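You operate a simulated robot arm through the tools that you are given. There is no shell and no other tool. Be economical: measure what you need, move in short steps, check, and stop when the job is done.

You run a simulated robot arm. Do the job below in one go: nothing can be reset, and whatever is moved stays where it is left.

Task
Dock the grey headset pack, switch on, dial the channel that it shows and set the volume to MID.
Fine: use slot two; don't press LINK; leave the other packs alone.
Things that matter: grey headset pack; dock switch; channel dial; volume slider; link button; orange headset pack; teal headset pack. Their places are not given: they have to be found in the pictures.

It is judged by the outcome, as a careful person would: the job done as asked, and still so three seconds after it is handed in. It fails if anything else is knocked over, pushed out of place, dropped, spilled or broken.

Robot
A 6-joint arm with a two-finger parallel gripper, fixed in place. Base frame: the origin is at the foot of the arm, x ahead of it, y to its left, z up. Units: mm, degrees, N and s.
With the tool pointing down near the work surface it reaches from about 240 to 640 mm from the base axis. Its first joint turns from -66.0 to 66.0 degrees. Payload 2.7 kg.
The tool frame sits at the grasp point between the pads (the TCP): z along the fingers, y along the line on which they close. The tips reach 23 mm beyond it. The gripper opens to 94 mm. The fingers are 38 mm wide and 10 mm thick; the gripper's body (54 by 96 mm) begins 39 mm behind the TCP.
Orientation is told as [roll, pitch, yaw] about the base's x, y, z axes, in that order, counted from this pose: with the fingers straight down and closing along the base's y, the tool's x points along the base's -x, its y along +y and its z along -z.

Tools
- The arm moves only by the tool nudge_tool. Its argument "rows" is a list of rows, each a list of 6 numbers: the shift along the base's x, y, z in mm, then the turn, a rotation vector about the base's x, y, z in degrees. In form: [[x, y, z, rx, ry, rz], ...]. A call has 1 to 10 rows; each row shifts and turns the commanded pose from where the row before left it. "claw" is the closure in counts, from 0 (fully open) to 255 (shut), set as the call begins (left out, the last holds). Each row takes 0.2 s and may step no farther than 50 mm and 8.6 degrees from the row before; otherwise, or with a gripper value out of range, the whole call is refused. Where a pose cannot be reached the arm comes as near as it can. A force on the tool above 90 N (or 10 N above the force at the start of the call, whichever is more), or a blocked arm, ends the call early, and 0.2 s more pass. The fingers move at their own pace (about 45 mm/s each) and stop on an object; they squeeze with about 31 N. The grip force told is the motor's: it shows also when the fingers shut on nothing. Time passes only in rows, and 0.2 s behind the last, so rows that do not move let the fingers close. The reply holds the time, the measured pose of the TCP, the force on the tool along the base axes, the opening and the grip force, in the units named above and with some noise, and new pictures: "pictures" is both (left out), scene, wrist or none.
- Cameras (640 x 400 px; columns grow to the right, rows downward): "scene" is fixed at [86.6, -436.4, 1417.1]; the picture's right is [0.69, -0.72, 0.00], its down [-0.31, -0.30, -0.90] and it looks along [0.65, 0.63, -0.43] (base axes); focal length 337 px, centre (320, 200). "wrist" rides on the gripper at [-39, 0, -44] in the tool frame; the picture's right is [0.00, -1.00, 0.00], its down [0.97, 0.00, -0.24] and it looks along [0.24, 0.00, 0.97] (tool axes); focal length 218 px, centre (320, 200).
- measure_at(camera, pixels): for up to 12 pixels [column, row] of the newest picture of that camera ("zoom" is the newest enlarged one), the place [x, y, z] in the base frame of the surface seen there, good to about 2 mm. It takes no simulated time.
- enlarge(camera, box): a new picture of the part [left, top, right, bottom] of that camera's present view, enlarged. It takes no simulated time.
- job_done(): hands the job in; it is judged then, once.

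Go step by step. Measure first, check grasps and placings, and put right what went wrong. The budget is 80 turns and 120 pictures, counting those below and the enlarged ones. Unless the task says otherwise, let go and move clear before handing in, and close with one line.

The tools are called after ">>>" as a command line: name --pt "numbers of a row" for each row, then --argument value for the rest, lists and objects as JSON in quotes. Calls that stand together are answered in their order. nudge_tool: Moves the arm, as the interface text tells. Its arguments: {"type":"object","properties":{"rows":{"type":"array","items":{"type":"array","items":{"type":"number"}}},"claw":{"type":"number"},"pictures":{"type":"string","enum":["both","scene","wrist","none"]}},"required":["rows"]} The other tools are called the same way: measure_at (camera, pixels) gives the place of the surface under pixels of a picture; enlarge (camera, box) takes an enlarged picture of a part of a camera's view; job_done () hands the job in.

At the start:

```text
time_s: 0.0
ee_pos: [325.8, -149.2, 1290.2]
tcp_rot: [0.0, 0.0, 0.0]
contact_force: [0.6, 0.3, 0.7]
opening: 93.9
gripper_force: 0.1
```

scene: 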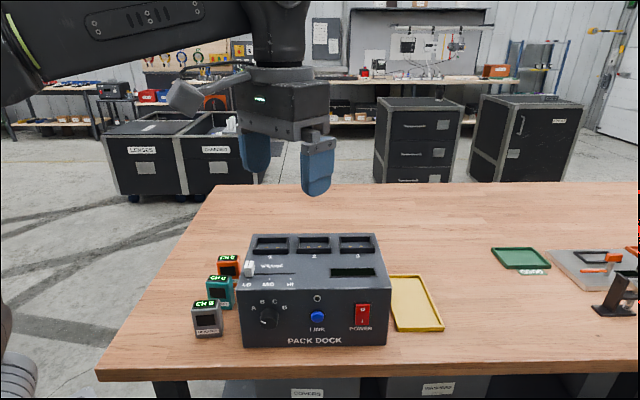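
wrist: 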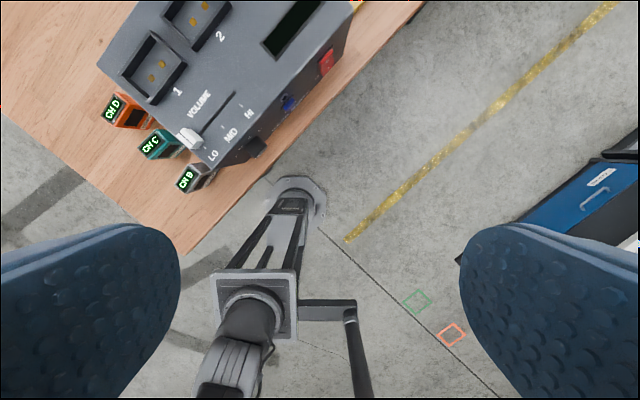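

The scene shows the dock around (315,290), with the packs at its left: grey (207,317), teal (220,292) and orange (228,267). I'll enlarge both views to read the details.

>>> enlarge --camera "scene" --box '[180, 220, 400, 358]'

>>> enlarge --camera "wrist" --box '[80, 0, 380, 200]'

```text
2.90 times, centred on (290, 289) of scene
```

zoom: 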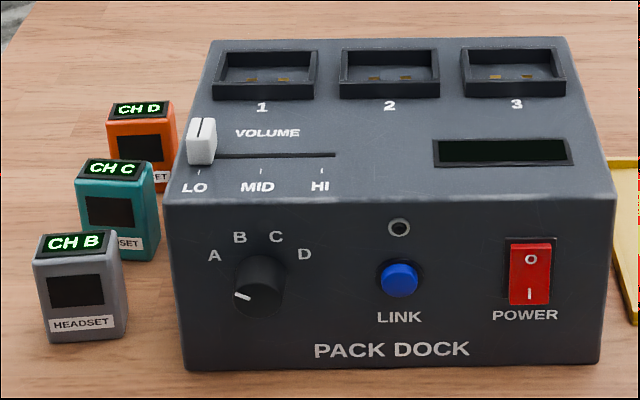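

```text
2.00 times, centred on (230, 100) of wrist
```

zoom: 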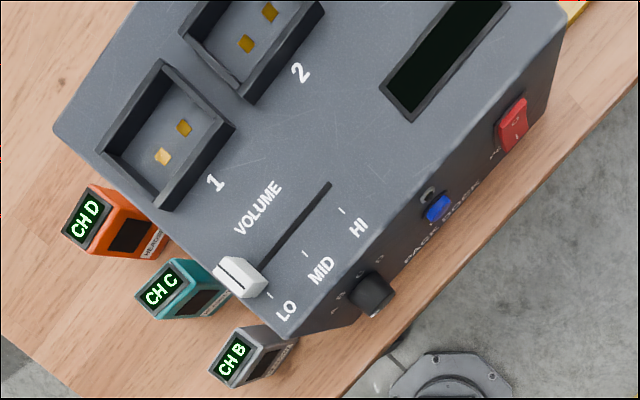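

Grey shows "CH B". Next I'll measure the key points in the scene and in the wrist zoom.

>>> measure_at --camera "scene" --pixels '[[194, 301.5], [217, 301], [219, 308], [195.5, 309.5], [208, 318], [197, 336], [222, 334], [249, 268], [268, 318], [317, 316], [362, 308], [362, 321]]'

>>> measure_at --camera "zoom" --pixels '[[180, 30], [245, 102], [325, 8], [246, 44], [269, 12], [240, 340], [235, 275], [332, 183], [264, 262], [303, 250], [341, 210], [70, 130]]'

>>> measure_at --camera "scene" --pixels '[[297, 237], [330, 236.5], [331, 253], [298, 253], [308, 247], [319, 246], [249, 263], [295, 273], [270, 278], [237, 288], [391, 288], [386, 346]]'

```text
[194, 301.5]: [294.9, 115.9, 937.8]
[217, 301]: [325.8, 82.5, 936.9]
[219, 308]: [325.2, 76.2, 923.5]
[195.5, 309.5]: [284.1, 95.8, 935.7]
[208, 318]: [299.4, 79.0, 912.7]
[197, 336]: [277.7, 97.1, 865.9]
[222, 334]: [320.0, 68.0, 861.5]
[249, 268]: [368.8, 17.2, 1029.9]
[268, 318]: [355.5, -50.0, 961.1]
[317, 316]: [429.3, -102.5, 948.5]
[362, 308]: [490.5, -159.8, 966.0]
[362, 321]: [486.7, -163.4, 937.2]
```

```text
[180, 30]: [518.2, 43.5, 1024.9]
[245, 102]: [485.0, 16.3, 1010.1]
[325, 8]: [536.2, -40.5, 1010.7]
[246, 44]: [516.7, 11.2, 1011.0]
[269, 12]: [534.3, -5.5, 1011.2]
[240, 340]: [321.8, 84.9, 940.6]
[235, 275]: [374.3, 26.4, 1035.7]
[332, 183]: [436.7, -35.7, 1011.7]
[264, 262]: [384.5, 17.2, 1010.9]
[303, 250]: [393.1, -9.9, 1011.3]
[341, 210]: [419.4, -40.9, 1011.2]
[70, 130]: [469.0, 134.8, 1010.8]
```

```text
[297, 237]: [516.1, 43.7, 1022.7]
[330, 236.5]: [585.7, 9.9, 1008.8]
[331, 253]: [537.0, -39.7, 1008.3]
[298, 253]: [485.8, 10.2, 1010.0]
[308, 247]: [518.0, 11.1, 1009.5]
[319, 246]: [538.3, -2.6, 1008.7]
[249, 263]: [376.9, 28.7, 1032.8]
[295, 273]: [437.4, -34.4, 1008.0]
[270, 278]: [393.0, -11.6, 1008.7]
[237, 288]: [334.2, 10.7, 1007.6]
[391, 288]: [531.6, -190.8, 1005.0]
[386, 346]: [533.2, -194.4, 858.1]
```

Pack and dock are both yawed about -45°, with the pack about 45 mm wide and its top at z≈937. I'll move above the grey pack and turn the tool 45° so the fingers close along the pack's width.

>>> nudge_tool --pt "-4 40 -25 0 0 7.5" --pt "-4 40 -25 0 0 7.5" --pt "-4 40 -25 0 0 7.5" --pt "-4 40 -25 0 0 7.5" --pt "-4 40 -25 0 0 7.5" --pt "-3 44 -25 0 0 7.5" --pt "0 0 -20 0 0 0" --claw 0

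```text
refused: row 6 steps farther than a row can; nothing moved
```

>>> nudge_tool --pt "-4 40 -20 0 0 7.5" --pt "-4 40 -20 0 0 7.5" --pt "-4 40 -20 0 0 7.5" --pt "-4 40 -20 0 0 7.5" --pt "-4 40 -20 0 0 7.5" --pt "-3 44 -20 0 0 7.5" --pt "0 0 -40 0 0 0" --pt "0 0 0 0 0 0" --claw 0

```text
time_s: 1.8
ee_pos: [303.4, 93.6, 1129.2]
tcp_rot: [0.1, -0.1, 44.9]
contact_force: [-0.4, -0.5, -0.7]
opening: 94.0
gripper_force: 0.0
```

scene: 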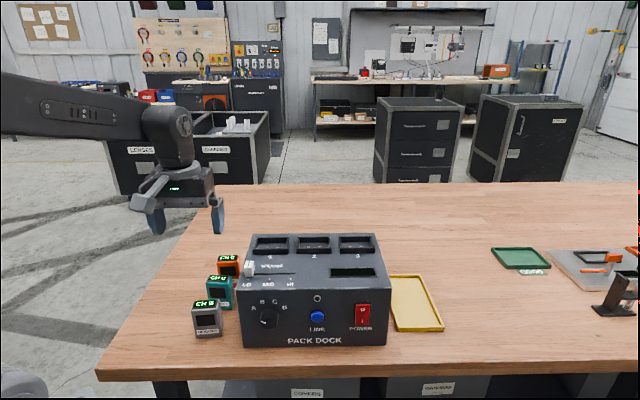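
wrist: 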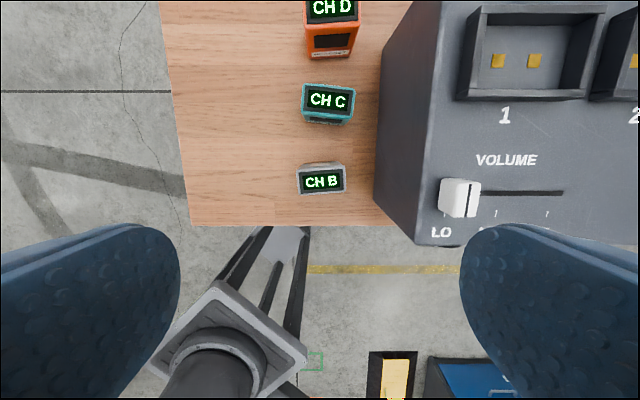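

The wrist view now shows the grey pack at (321,180), with teal behind at (328,100). I'll enlarge it to get corners and yaw.

>>> enlarge --camera "wrist" --box '[260, 130, 380, 205]'

>>> measure_at --camera "wrist" --pixels '[[485, 8], [608, 6], [584, 96], [458, 98], [477, 50], [590, 48], [498, 62], [535, 62], [376, 190], [350, 180]]'

```text
5.33 times, centred on (320, 168) of wrist
```

zoom: 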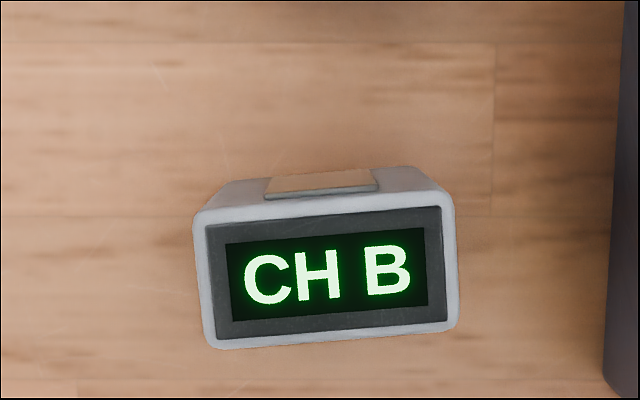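

```text
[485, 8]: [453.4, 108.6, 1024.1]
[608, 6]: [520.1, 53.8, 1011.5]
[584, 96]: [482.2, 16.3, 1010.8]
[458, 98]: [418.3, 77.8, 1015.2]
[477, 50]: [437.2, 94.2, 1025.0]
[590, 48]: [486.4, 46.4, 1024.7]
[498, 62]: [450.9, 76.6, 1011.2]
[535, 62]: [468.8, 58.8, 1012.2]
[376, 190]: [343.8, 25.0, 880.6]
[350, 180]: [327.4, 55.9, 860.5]
```

>>> measure_at --camera "zoom" --pixels '[[204, 222], [446, 204], [450, 322], [216, 342], [326, 275], [202, 280], [448, 265], [320, 180], [240, 190], [420, 175]]'

>>> enlarge --camera "wrist" --box '[420, 0, 640, 138]'

```text
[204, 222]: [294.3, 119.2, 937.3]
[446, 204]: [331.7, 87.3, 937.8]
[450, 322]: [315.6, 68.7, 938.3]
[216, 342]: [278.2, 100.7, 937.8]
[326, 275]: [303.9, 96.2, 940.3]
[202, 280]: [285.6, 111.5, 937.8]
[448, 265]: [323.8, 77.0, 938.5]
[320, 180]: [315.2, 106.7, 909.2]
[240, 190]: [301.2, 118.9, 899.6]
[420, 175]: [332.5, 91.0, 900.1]
```

```text
2.90 times, centred on (530, 69) of wrist
```

zoom: 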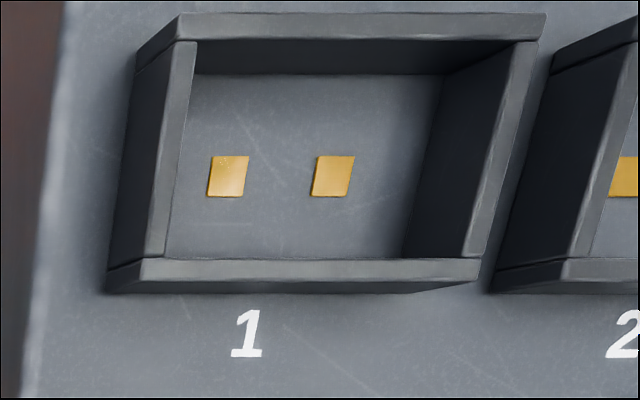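

Grey top centre is ≈(305,94) with its long side at -40.5°, so tool yaw should be ≈49.5°. I'll turn and descend to z≈960 with the pads open, then check.

>>> nudge_tool --pt "1.6 0.4 -30 0 0 4.6" --pt "0 0 -45 0 0 0" --pt "0 0 -45 0 0 0" --pt "0 0 -40 0 0 0" --pt "0 0 0 0 0 0"

```text
time_s: 3.0
ee_pos: [305.2, 94.4, 968.8]
tcp_rot: [0.0, 0.0, 49.6]
contact_force: [-0.4, -0.1, 0.7]
opening: 93.8
gripper_force: 0.1
```

scene: 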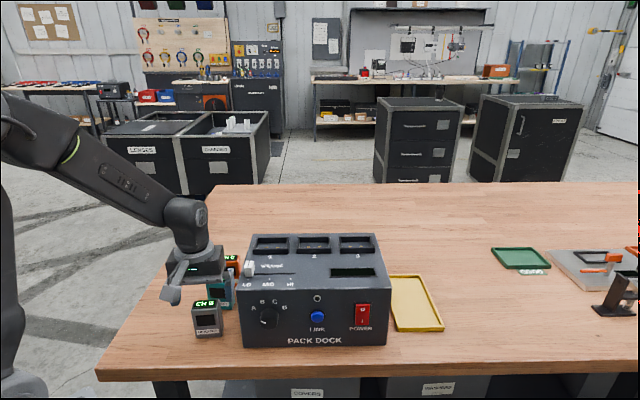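
wrist: 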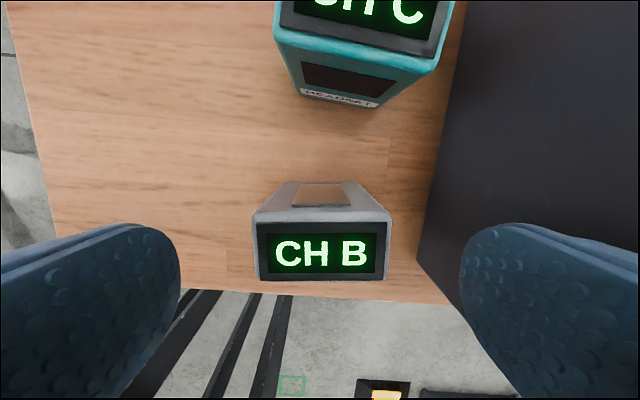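

The pack is square between the pads and the dock face is clear of the right finger. I'll go down and close.

>>> nudge_tool --pt "0 0 -30 0 0 0" --pt "0 0 -23 0 0 0" --pt "0 0 0 0 0 0" --pictures "none"

>>> nudge_tool --pt "0 0 0 0 0 0" --pt "0 0 0 0 0 0" --pt "0 0 0 0 0 0" --pt "0 0 0 0 0 0" --pt "0 0 0 0 0 0" --claw 255

```text
time_s: 3.8
ee_pos: [305.5, 95.2, 916.3]
tcp_rot: [0.0, 0.1, 49.6]
contact_force: [0.1, 0.1, 0.2]
opening: 94.0
gripper_force: 0.0
```

```text
time_s: 5.0
ee_pos: [304.9, 95.5, 917.4]
tcp_rot: [0.1, 0.0, 49.6]
contact_force: [0.1, 0.5, 0.1]
opening: 54.0
gripper_force: 31.3
```

scene: 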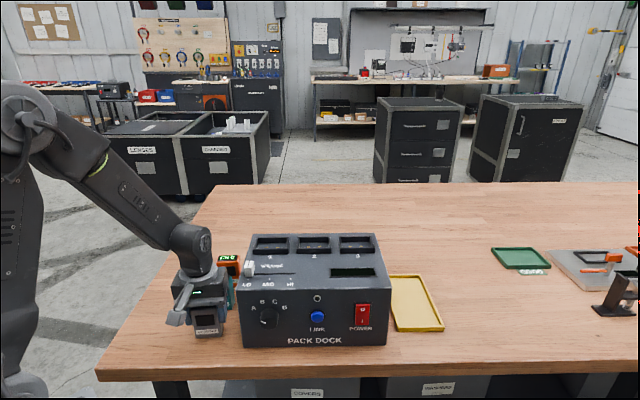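
wrist: 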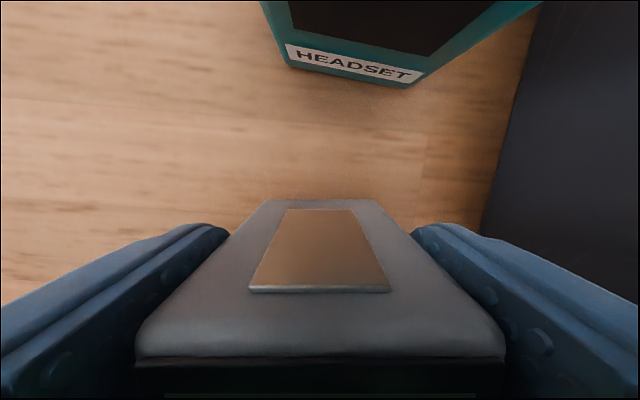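

Held firmly (opening 54, grip 31 N). I'll lift straight up and carry it over slot two, turning back to the dock's yaw.

>>> nudge_tool --pt "0 0 30 0 0 0" --pt "0 0 45 0 0 0" --pt "0 0 45 0 0 0" --pt "0 0 45 0 0 0" --pt "0 0 45 0 0 0" --pictures "none"

>>> nudge_tool --pt "37 -15 0 0 0 -2.3" --pt "37 -15 0 0 0 -2.3" --pt "37 -15 0 0 0 0" --pt "37 -15 0 0 0 0" --pt "37 -15 0 0 0 0" --pt "37 -16 0 0 0 0" --pt "0 0 0 0 0 0"

```text
time_s: 6.2
ee_pos: [303.4, 94.1, 1127.5]
tcp_rot: [0.0, 0.0, 49.5]
contact_force: [0.5, -0.3, -2.0]
opening: 53.9
gripper_force: 30.8
```

```text
time_s: 7.8
ee_pos: [525.7, 4.6, 1126.5]
tcp_rot: [-0.1, 0.0, 45.1]
contact_force: [0.0, -0.2, -1.6]
opening: 53.6
gripper_force: 31.2
```

scene: 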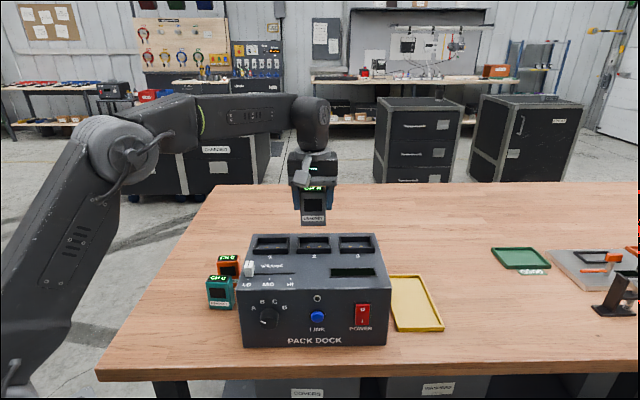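
wrist: 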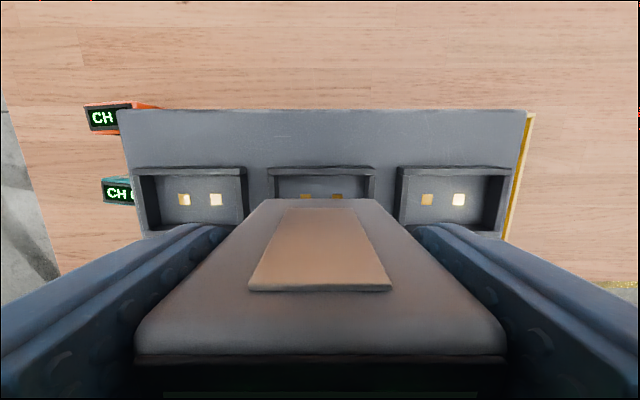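

The dock's back edge is level in the wrist view, so yaw matches. I'll measure the slots to get slot two's centre accurately.

>>> enlarge --camera "wrist" --box '[110, 100, 530, 250]'

>>> measure_at --camera "wrist" --pixels '[[183, 200], [215, 200], [427, 200], [458, 200], [305, 196], [336, 196], [270, 170], [373, 170], [320, 170], [320, 182]]'

>>> enlarge --camera "scene" --box '[240, 180, 400, 280]'

```text
1.52 times, centred on (320, 175) of wrist
```

zoom: 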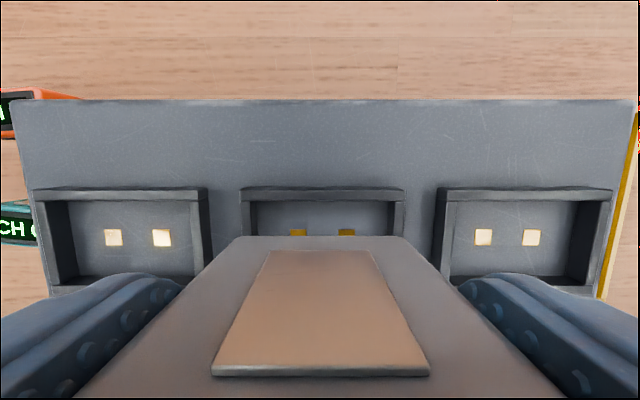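

```text
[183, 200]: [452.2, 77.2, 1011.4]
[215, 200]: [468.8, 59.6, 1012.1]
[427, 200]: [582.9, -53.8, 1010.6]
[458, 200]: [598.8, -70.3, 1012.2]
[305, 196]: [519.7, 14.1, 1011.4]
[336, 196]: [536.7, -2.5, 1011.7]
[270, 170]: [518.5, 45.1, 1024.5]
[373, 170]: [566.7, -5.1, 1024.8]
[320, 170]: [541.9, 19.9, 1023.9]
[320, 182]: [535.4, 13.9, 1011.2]
```

```text
4.00 times, centred on (320, 230) of scene
```

zoom: 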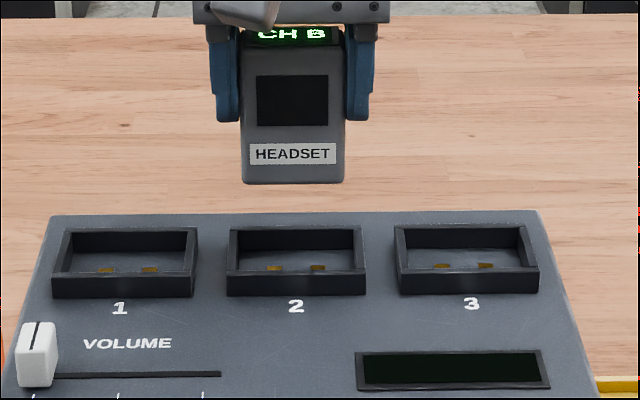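

>>> measure_at --camera "zoom" --pixels '[[244, 178], [342, 178], [293, 180], [293, 170], [293, 60], [230, 240], [364, 240], [296, 280], [239, 262], [355, 262]]'

>>> measure_at --camera "wrist" --pixels '[[266, 203], [374, 203], [320, 203], [200, 300], [440, 300]]'

```text
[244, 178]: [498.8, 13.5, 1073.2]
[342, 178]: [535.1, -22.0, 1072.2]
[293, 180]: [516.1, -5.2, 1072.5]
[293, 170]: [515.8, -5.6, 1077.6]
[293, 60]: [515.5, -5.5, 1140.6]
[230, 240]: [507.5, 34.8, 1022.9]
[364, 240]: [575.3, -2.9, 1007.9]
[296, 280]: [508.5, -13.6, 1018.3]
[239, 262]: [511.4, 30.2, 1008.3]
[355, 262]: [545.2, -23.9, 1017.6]
```

```text
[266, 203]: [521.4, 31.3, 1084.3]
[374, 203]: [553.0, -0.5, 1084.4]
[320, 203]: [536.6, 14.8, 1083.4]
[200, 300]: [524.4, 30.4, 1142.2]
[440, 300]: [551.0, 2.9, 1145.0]
```

Pack centre (u≈368.5, v≈375) matches slot centre (369.4, 375) within 1 mm. I'll lower it to just inside the rim.

>>> nudge_tool --pt "0.5 -0.5 -20 0 0 0" --pt "0 0 -16 0 0 0" --pt "0 0 -6 0 0 0" --pt "0 0 -4 0 0 0" --pt "0 0 -4 0 0 0" --pt "0 0 0 0 0 0"

>>> enlarge --camera "scene" --box '[240, 180, 400, 280]'

```text
time_s: 9.2
ee_pos: [525.5, 4.3, 1076.6]
tcp_rot: [0.0, -0.1, 45.0]
contact_force: [0.2, 0.8, -3.3]
opening: 54.0
gripper_force: 30.8
```

scene: 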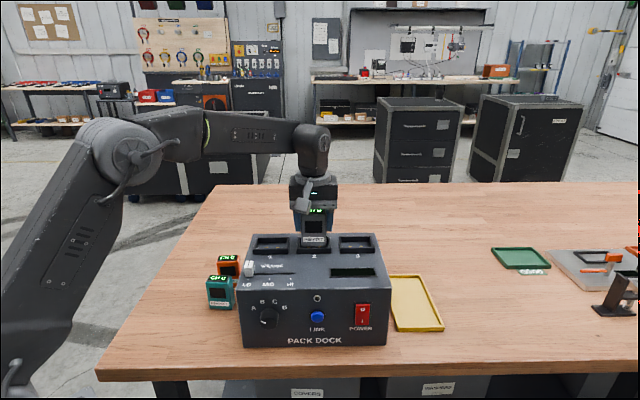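
wrist: 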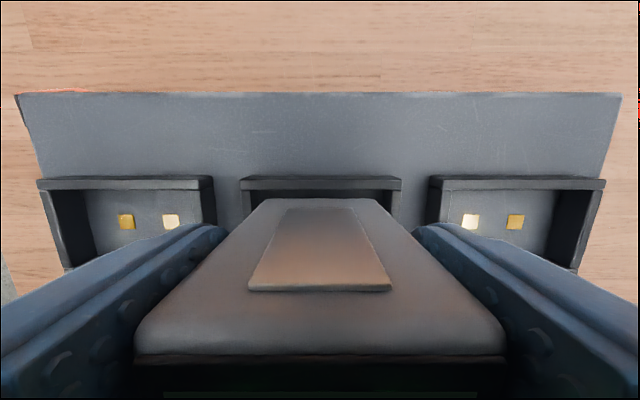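

```text
4.00 times, centred on (320, 230) of scene
```

zoom: 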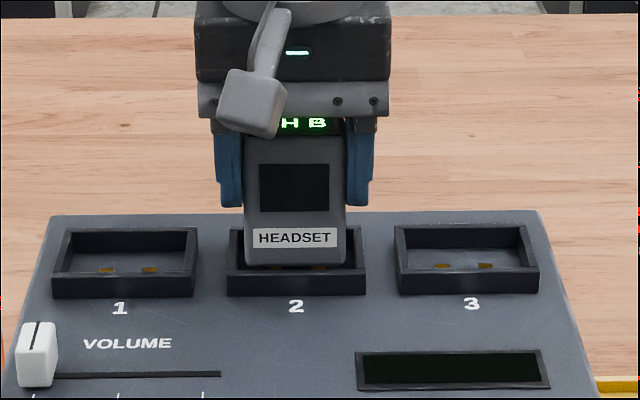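

It sits inside the rim laterally and there's no contact yet. I'll lower it the last millimetres.

>>> nudge_tool --pt "0 0 -3 0 0 0" --pt "0 0 -2 0 0 0" --pt "0 0 -1.5 0 0 0" --pt "0 0 0 0 0 0" --pictures "none"

>>> enlarge --camera "scene" --box '[240, 180, 400, 280]'

```text
time_s: 10.2
ee_pos: [526.8, 3.5, 1069.8]
tcp_rot: [0.0, 0.0, 45.0]
contact_force: [0.3, 0.5, -1.8]
opening: 53.8
gripper_force: 30.7
```

```text
4.00 times, centred on (320, 230) of scene
```

zoom: 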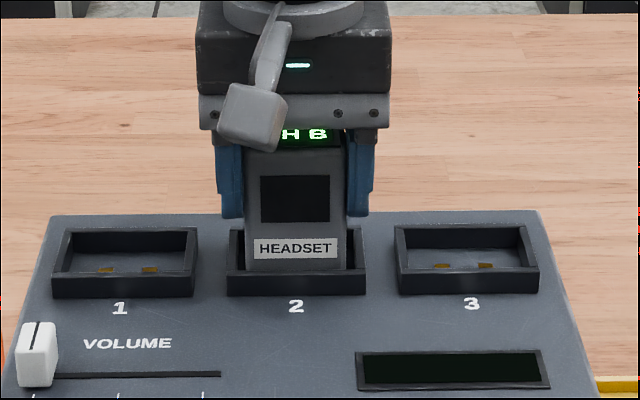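

>>> nudge_tool --pt "0 0 -1 0 0 0" --pt "0 0 -1 0 0 0" --pt "0 0 0 0 0 0" --pictures "none"

```text
time_s: 11.0
ee_pos: [527.2, 5.7, 1068.0]
tcp_rot: [0.0, -0.1, 45.0]
contact_force: [0.5, -0.2, -2.5]
opening: 54.0
gripper_force: 31.1
```

No contact yet, so I'll continue in 1 mm steps.

>>> nudge_tool --pt "0 0 -1 0 0 0" --pt "0 0 -1 0 0 0" --pt "0 0 0 0 0 0" --pictures "none"

>>> enlarge --camera "scene" --box '[240, 180, 400, 280]'

```text
time_s: 11.8
ee_pos: [527.3, 3.2, 1066.3]
tcp_rot: [-0.1, 0.0, 45.0]
contact_force: [-2.0, 0.5, 2.5]
opening: 53.9
gripper_force: 30.6
```

```text
4.00 times, centred on (320, 230) of scene
```

zoom: 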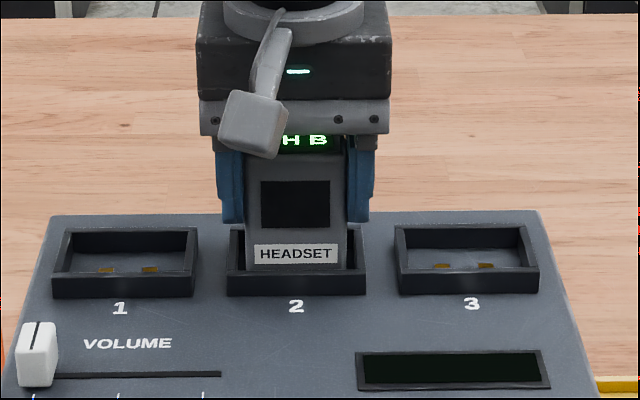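

The force turned from -2.5 to +2.5 N, so the pack is touching the floor of the slot. I'll open, then rise.

>>> nudge_tool --pt "0 0 -0.5 0 0 0" --pt "0 0 0 0 0 0" --pictures "none"

>>> nudge_tool --pt "0 0 0 0 0 0" --pt "0 0 0 0 0 0" --pt "0 0 0 0 0 0" --pt "0 0 20 0 0 0" --pt "0 0 40 0 0 0" --pt "0 0 40 0 0 0" --pt "0 0 40 0 0 0" --claw 0

>>> enlarge --camera "scene" --box '[220, 200, 400, 350]'

```text
time_s: 12.4
ee_pos: [525.8, 4.7, 1067.5]
tcp_rot: [-0.1, 0.0, 44.9]
contact_force: [-1.3, 0.1, 9.9]
opening: 53.8
gripper_force: 30.8
```

```text
time_s: 14.0
ee_pos: [526.5, 3.1, 1205.4]
tcp_rot: [0.0, -0.1, 45.0]
contact_force: [0.5, -0.3, 0.4]
opening: 94.0
gripper_force: 0.1
```

scene: 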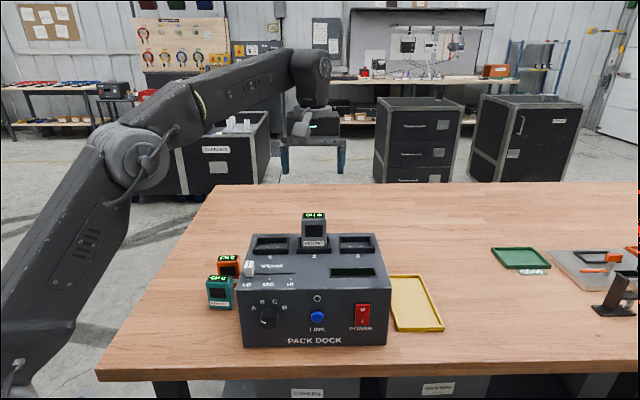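
wrist: 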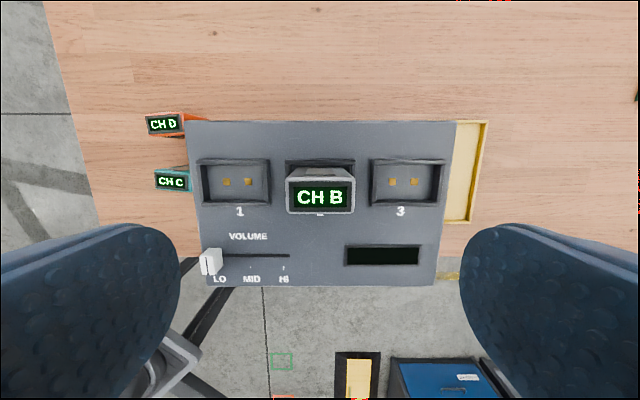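

```text
2.67 times, centred on (310, 275) of scene
```

zoom: 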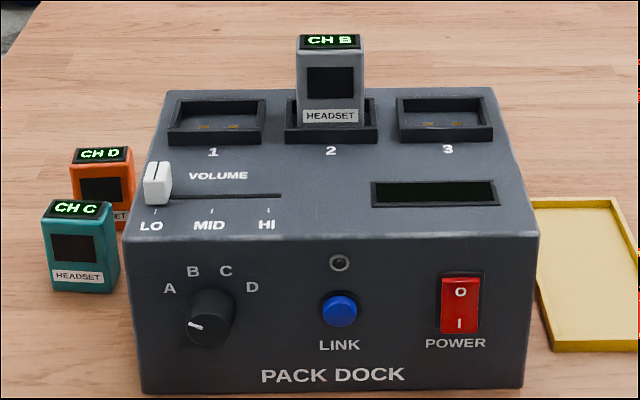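

The pack is docked in slot two and the display is still dark. Next is POWER: the lower "I" half at about (362,321) stands proud. I'll close the fingers, tilt the tool 45° toward the front face and hover in front of the switch.

>>> nudge_tool --pt "-14 -33 -5 4.55 -4.55 0" --pt "-14 -33 -10 4.55 -4.55 0" --pt "-14 -33 -18 4.55 -4.55 0" --pt "-15 -33 -22 4.55 -4.55 0" --pt "-15 -33 -22 4.55 -4.55 0" --pt "-15 -33 -22 4.55 -4.55 0" --pt "-15 -31 -22 4.55 -4.55 0" --pt "0 0 -20 0 0 0" --pt "0 0 0 0 0 0" --claw 255

```text
time_s: 16.0
ee_pos: [424.6, -225.8, 1063.9]
tcp_rot: [0.1, -45.1, 45.0]
contact_force: [0.7, 0.5, -1.0]
opening: 0.2
gripper_force: 31.3
```

scene: 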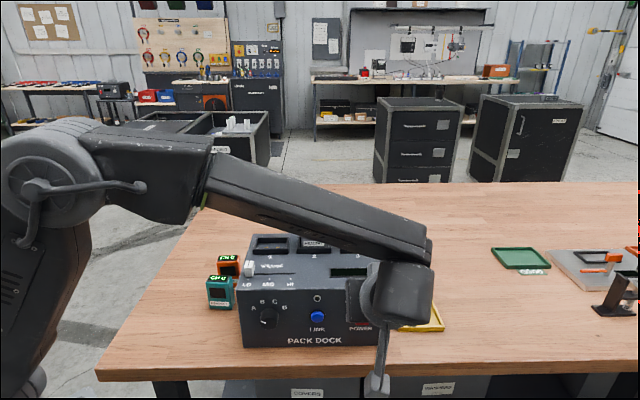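
wrist: 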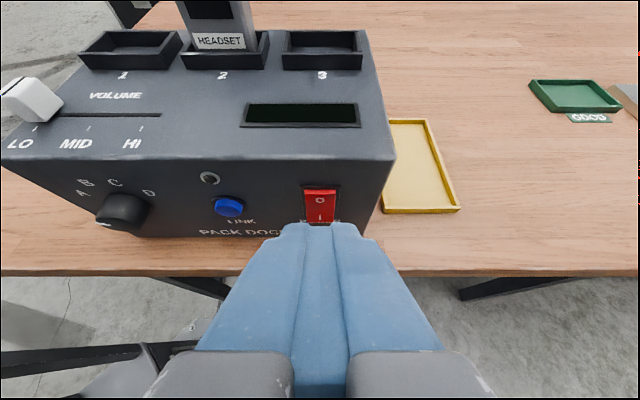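

The switch shows clearly at (320,205), with O up and I down. I'll measure it, along with the dial.

>>> measure_at --camera "wrist" --pixels '[[320, 192], [320, 200], [320, 208], [320, 216], [345, 195], [345, 215], [290, 195], [305, 205], [336, 205], [124, 210], [160, 215], [228, 206]]'

>>> enlarge --camera "wrist" --box '[60, 150, 380, 260]'

```text
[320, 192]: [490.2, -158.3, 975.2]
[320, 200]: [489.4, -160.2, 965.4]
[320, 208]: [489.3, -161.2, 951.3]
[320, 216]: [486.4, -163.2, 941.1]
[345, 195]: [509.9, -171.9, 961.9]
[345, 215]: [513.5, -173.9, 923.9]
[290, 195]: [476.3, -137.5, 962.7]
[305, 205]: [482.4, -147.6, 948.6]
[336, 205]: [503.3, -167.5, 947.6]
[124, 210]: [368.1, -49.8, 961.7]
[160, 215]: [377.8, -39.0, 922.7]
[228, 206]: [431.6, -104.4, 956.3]
```

```text
2.00 times, centred on (220, 205) of wrist
```

zoom: 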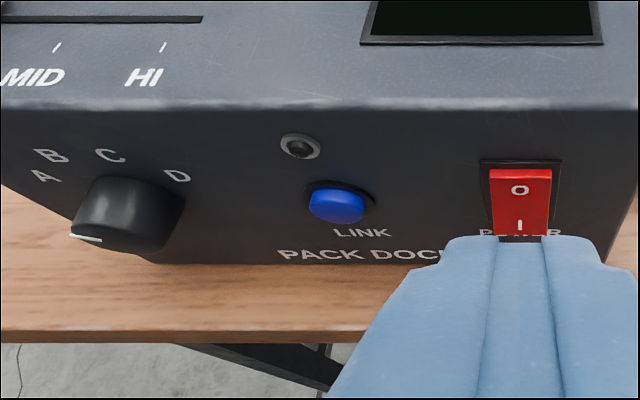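

Face at v≈239; the rocker's lower half protrudes to v≈228.6 at z≈941, and I'm centred on it in u. I'll lower to z≈944, approach to v≈190 and look.

>>> nudge_tool --pt "0 0 -40 0 0 0" --pt "0 0 -40 0 0 0" --pt "0 0 -40 0 0 0" --pt "17 17 0 0 0 0" --pt "17 17 0 0 0 0" --pt "0 0 0 0 0 0"

>>> enlarge --camera "wrist" --box '[240, 140, 400, 240]'

```text
time_s: 17.4
ee_pos: [460.5, -191.0, 945.0]
tcp_rot: [0.1, -45.1, 45.1]
contact_force: [0.5, 0.4, 0.9]
opening: 0.1
gripper_force: 31.0
```

scene: 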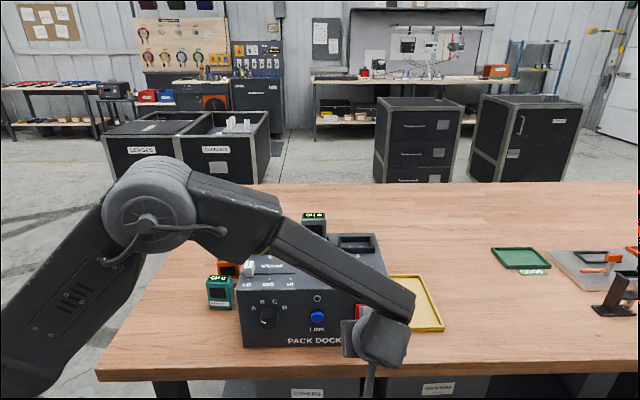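
wrist: 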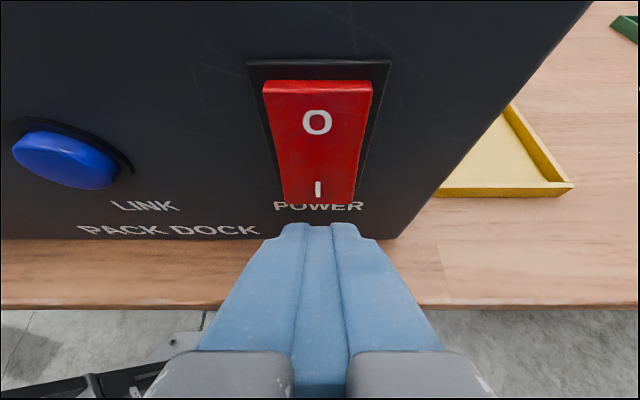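

```text
4.00 times, centred on (320, 190) of wrist
```

zoom: 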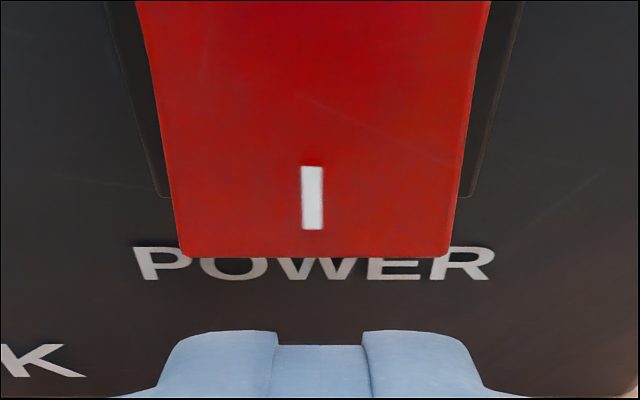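

>>> measure_at --camera "zoom" --pixels '[[225, 340], [415, 340], [225, 370], [310, 250], [310, 200], [310, 100], [310, 5]]'

```text
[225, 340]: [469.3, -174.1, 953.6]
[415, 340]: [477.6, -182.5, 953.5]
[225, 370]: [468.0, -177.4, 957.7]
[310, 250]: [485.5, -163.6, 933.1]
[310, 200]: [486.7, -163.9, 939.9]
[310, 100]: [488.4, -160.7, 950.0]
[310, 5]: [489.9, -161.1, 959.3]
```

The fingertip's rounded edge leads at z≈941, on the "I" half. I'll press forward in small steps.

>>> nudge_tool --pt "7 7 0 0 0 0" --pt "3 3 0 0 0 0" --pt "2 2 0 0 0 0" --pt "1.5 1.5 0 0 0 0" --pt "0 0 0 0 0 0" --pictures "wrist"

```text
time_s: 18.6
ee_pos: [468.8, -182.2, 943.5]
tcp_rot: [0.0, -44.7, 44.9]
contact_force: [-46.9, -29.6, 8.7]
opening: 0.0
gripper_force: 30.6
```

wrist: 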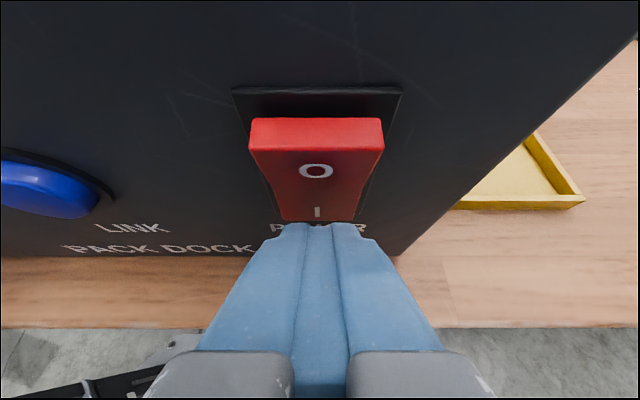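

The rocker flipped: its top half now stands proud. I'll back off along the approach and check the display.

>>> nudge_tool --pt "-10 -10 0 0 0 0" --pt "-25 -25 0 0 0 0" --pt "-25 -25 30 0 0 0" --pt "0 0 40 0 0 0" --pt "0 0 0 0 0 0"

>>> enlarge --camera "wrist" --box '[0, 40, 400, 290]'

```text
time_s: 19.8
ee_pos: [412.9, -238.4, 1015.5]
tcp_rot: [0.0, -45.0, 45.0]
contact_force: [-0.7, 0.2, -0.5]
opening: 0.0
gripper_force: 31.2
```

scene: 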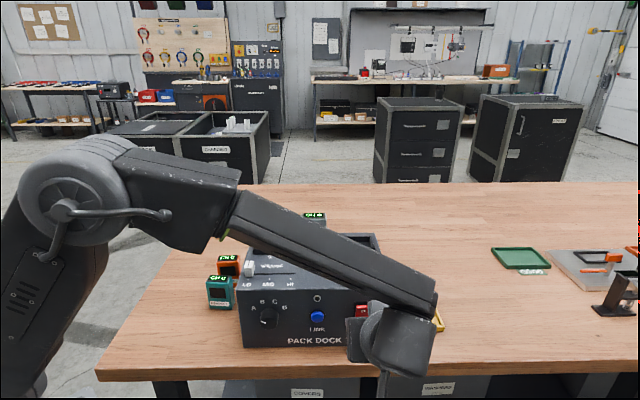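
wrist: 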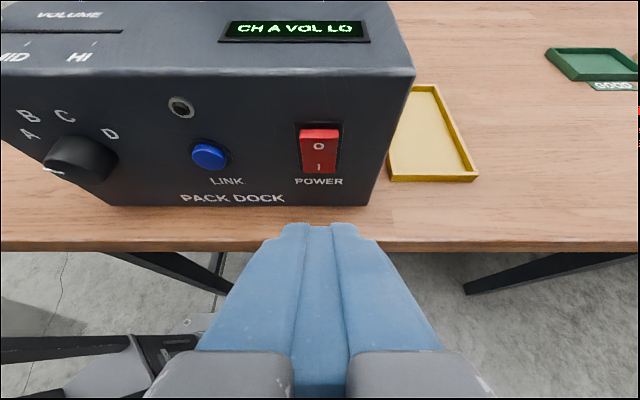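

```text
1.60 times, centred on (200, 165) of wrist
```

zoom: 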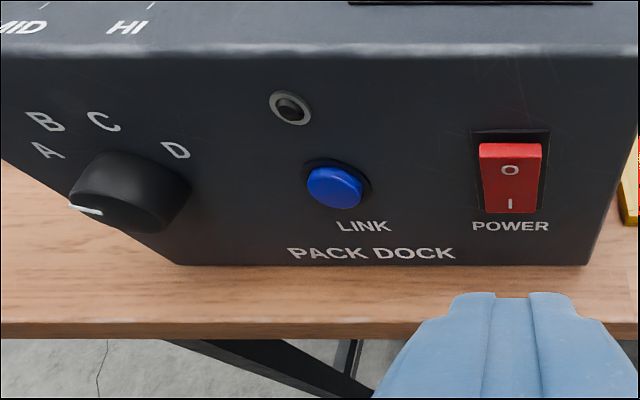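

It's on: the display reads "CH A VOL LO". I'll move in front of the dial for a better look.

>>> nudge_tool --pt "-30 30 0 0 0 0" --pt "-30 30 0 0 0 0" --pt "-30 30 0 0 0 0" --pt "-30 30 0 0 0 0" --pt "0 0 0 0 0 0"

>>> enlarge --camera "wrist" --box '[220, 80, 420, 205]'

```text
time_s: 21.0
ee_pos: [291.8, -117.1, 1016.3]
tcp_rot: [-0.2, -45.1, 45.0]
contact_force: [-0.2, 0.9, -0.4]
opening: 0.0
gripper_force: 30.7
```

scene: 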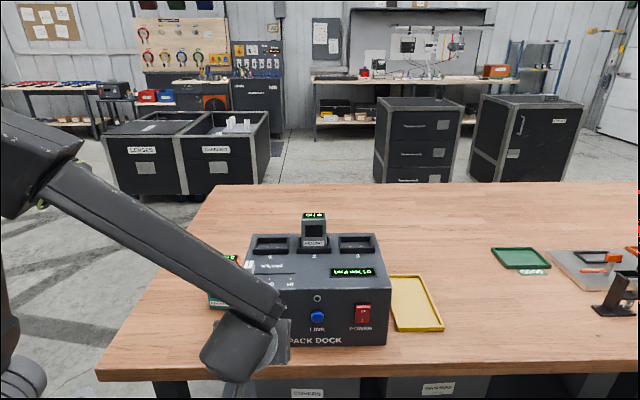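
wrist: 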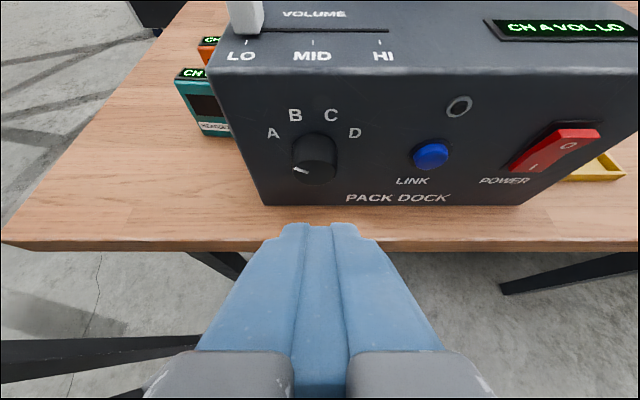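

```text
3.20 times, centred on (320, 142) of wrist
```

zoom: 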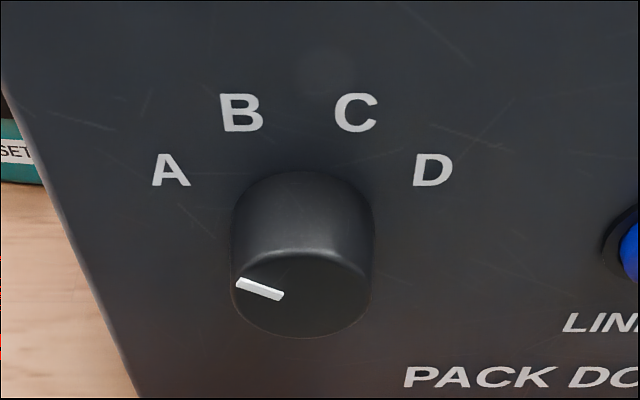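

>>> measure_at --camera "zoom" --pixels '[[300, 295], [238, 290], [368, 290], [303, 335], [303, 260], [303, 178], [303, 210], [240, 225], [366, 225], [170, 170], [435, 170], [300, 110]]'

```text
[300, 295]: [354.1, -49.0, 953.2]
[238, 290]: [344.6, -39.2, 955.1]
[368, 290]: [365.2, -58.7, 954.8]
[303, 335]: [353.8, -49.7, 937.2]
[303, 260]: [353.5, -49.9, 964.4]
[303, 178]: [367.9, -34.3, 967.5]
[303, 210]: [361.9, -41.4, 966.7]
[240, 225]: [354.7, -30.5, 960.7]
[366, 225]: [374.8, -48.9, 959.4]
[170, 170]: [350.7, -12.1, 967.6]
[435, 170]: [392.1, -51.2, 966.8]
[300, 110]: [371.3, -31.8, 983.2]
```

The dial is 30 mm across, centred at (354,-49,952.5), and protrudes 24 mm from the wall. I'll open partway, lower to its height, pre-roll -20° about its axis and approach.

>>> nudge_tool --pt "-0.9 0.9 -21 -4.71 -4.71 0" --pt "-0.9 0.9 -21 -4.71 -4.71 0" --pt "-0.9 0.9 -21.5 -4.71 -4.71 0" --pt "0 0 0 0 0 0" --pt "20 20 0 0 0 0" --pt "19 19 0 0 0 0" --pt "0 0 0 0 0 0" --claw 80

```text
time_s: 22.6
ee_pos: [329.2, -76.0, 950.0]
tcp_rot: [-27.3, -41.7, 63.9]
contact_force: [0.2, -0.9, 0.3]
opening: 64.4
gripper_force: 0.0
```

scene: 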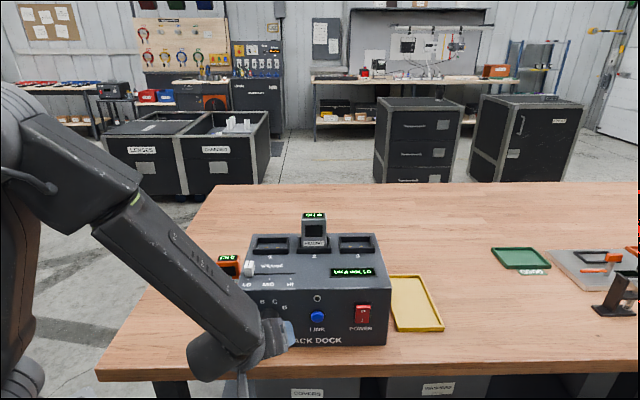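
wrist: 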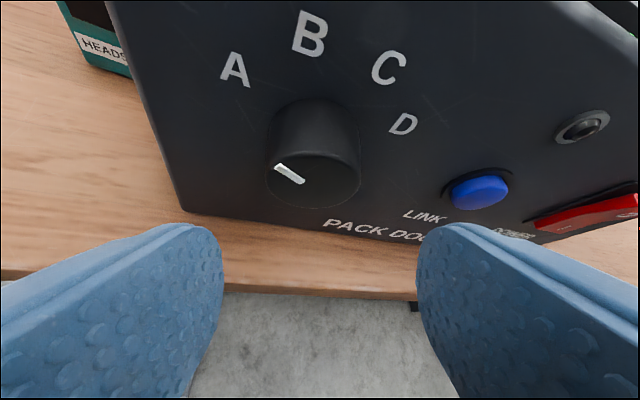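

Aligned (knob at (313,180) between the pads). I'll advance along the dial axis so the pads straddle it, tips short of the wall.

>>> nudge_tool --pt "8 8 1.5 0 0 0" --pt "7 7 0 0 0 0" --pt "6 6 0 0 0 0" --pt "0 0 0 0 0 0"

```text
time_s: 23.6
ee_pos: [350.9, -55.5, 953.7]
tcp_rot: [-27.3, -41.7, 63.9]
contact_force: [-0.3, -0.1, -0.8]
opening: 64.5
gripper_force: 0.1
```

scene: 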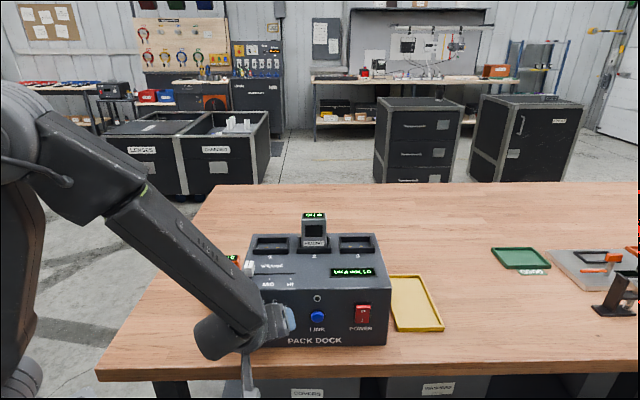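
wrist: 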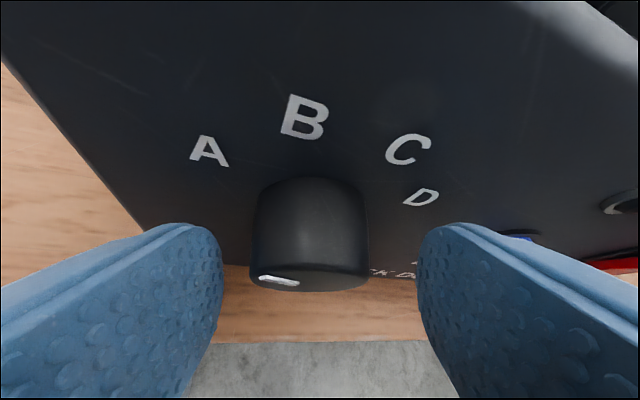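

The knob is about 2–3 mm left of centre (col 310 vs 320). I'll correct, advance 3 mm more, then close.

>>> nudge_tool --pt "-1.5 1.5 -0.8 0 0 0" --pt "2 2 0 0 0 0" --pt "0 0 0 0 0 0" --pictures "none"

>>> nudge_tool --pt "0 0 0 0 0 0" --pt "0 0 0 0 0 0" --pt "0 0 0 0 0 0" --pt "0 0 0 0 0 0" --claw 255

```text
time_s: 24.4
ee_pos: [349.0, -52.1, 953.2]
tcp_rot: [-27.1, -41.6, 63.8]
contact_force: [-16.3, -12.0, 10.2]
opening: 64.4
gripper_force: 0.1
```

```text
time_s: 25.4
ee_pos: [349.3, -52.8, 952.4]
tcp_rot: [-27.2, -41.6, 63.8]
contact_force: [-23.5, -19.7, 3.3]
opening: 33.4
gripper_force: 45.1
```

scene: 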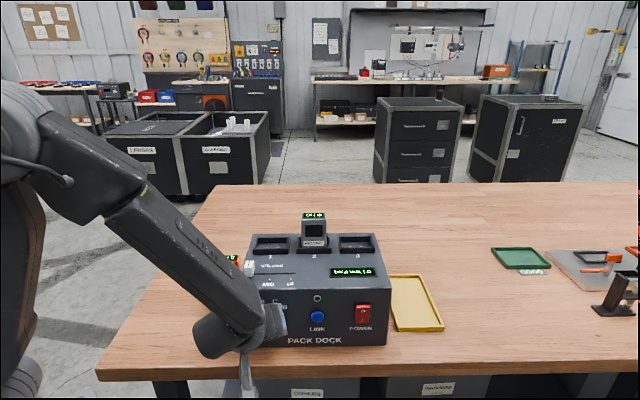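
wrist: 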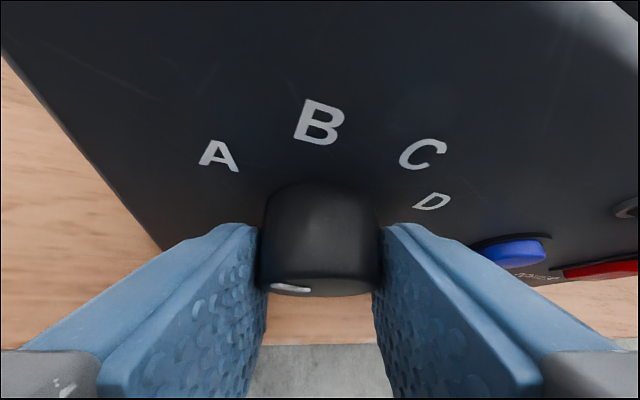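

Gripped at 33 mm, with the tips lightly on the wall (about 30 N). I'll ease back 2 mm and turn 40° clockwise about the dial axis.

>>> nudge_tool --pt "-1.8 -1.8 0 0 0 0" --pt "0 0 0 3.54 3.54 0" --pt "0 0 0 3.54 3.54 0" --pt "0 0 0 3.54 3.54 0" --pt "0 0 0 3.54 3.54 0" --pt "0 0 0 3.54 3.54 0" --pt "0 0 0 3.54 3.54 0" --pt "0 0 0 3.54 3.54 0" --pt "0 0 0 3.54 3.54 0" --pt "0 0 0 0 0 0"

>>> enlarge --camera "scene" --box '[250, 240, 400, 334]'

```text
time_s: 27.6
ee_pos: [350.6, -53.6, 953.3]
tcp_rot: [27.2, -41.7, 25.8]
contact_force: [26.4, 2.3, -1.2]
opening: 33.3
gripper_force: 44.6
```

scene: 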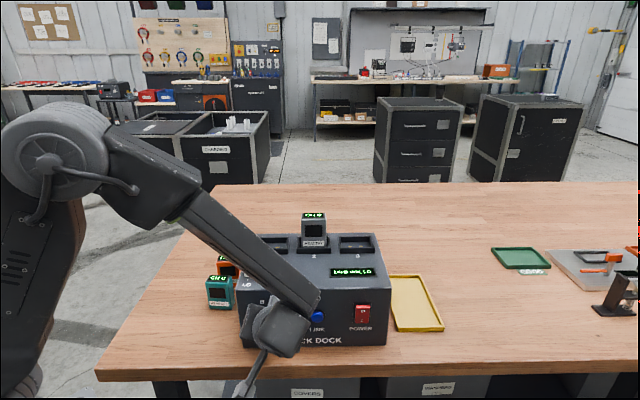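
wrist: 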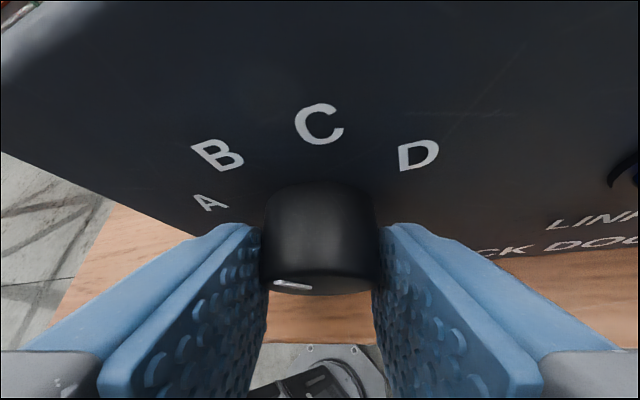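

```text
4.26 times, centred on (325, 287) of scene
```

zoom: 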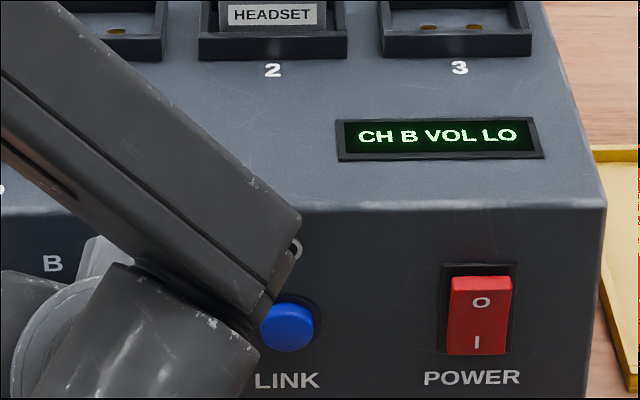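

Display reads "CH B VOL LO". I'll open partway and retreat straight out.

>>> nudge_tool --pt "0 0 0 0 0 0" --pt "0 0 0 0 0 0" --pt "0 0 0 0 0 0" --pt "-15 -15 0 0 0 0" --pt "-25 -25 0 0 0 0" --pt "-20 -20 15 0 0 0" --pt "0 0 40 -4.71 -4.71 0" --pt "0 0 40 -4.71 -4.71 0" --pt "0 0 40 -4.71 -4.71 0" --pt "0 0 0 0 0 0" --claw 80

>>> enlarge --camera "wrist" --box '[160, 60, 640, 360]'

```text
time_s: 29.8
ee_pos: [288.1, -114.2, 1088.0]
tcp_rot: [0.0, -45.0, 45.0]
contact_force: [0.1, -0.2, -0.2]
opening: 64.4
gripper_force: 0.0
```

scene: 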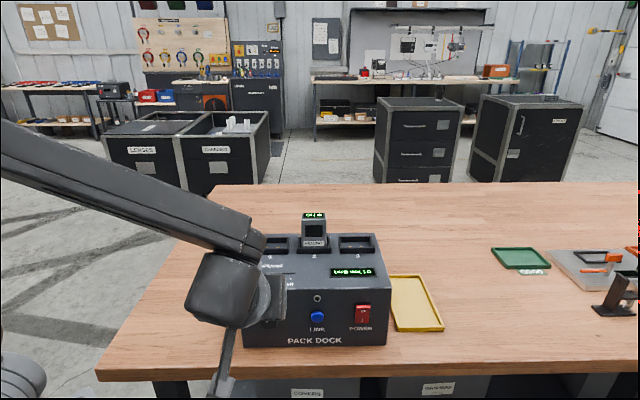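
wrist: 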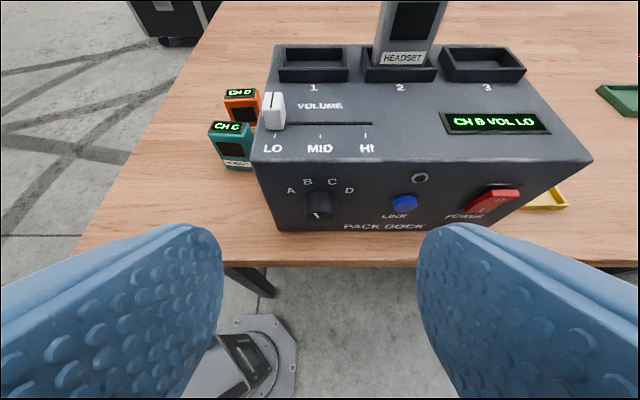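

```text
1.33 times, centred on (400, 210) of wrist
```

zoom: 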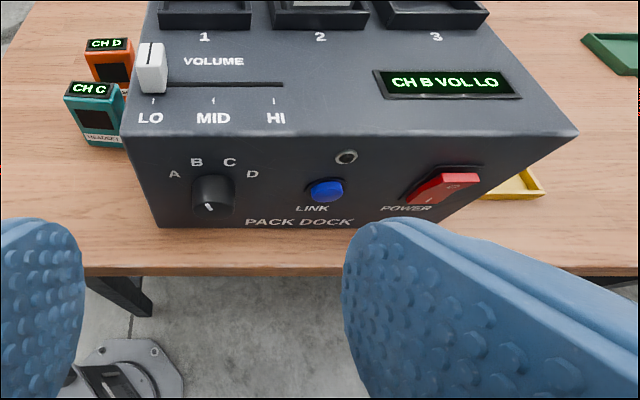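

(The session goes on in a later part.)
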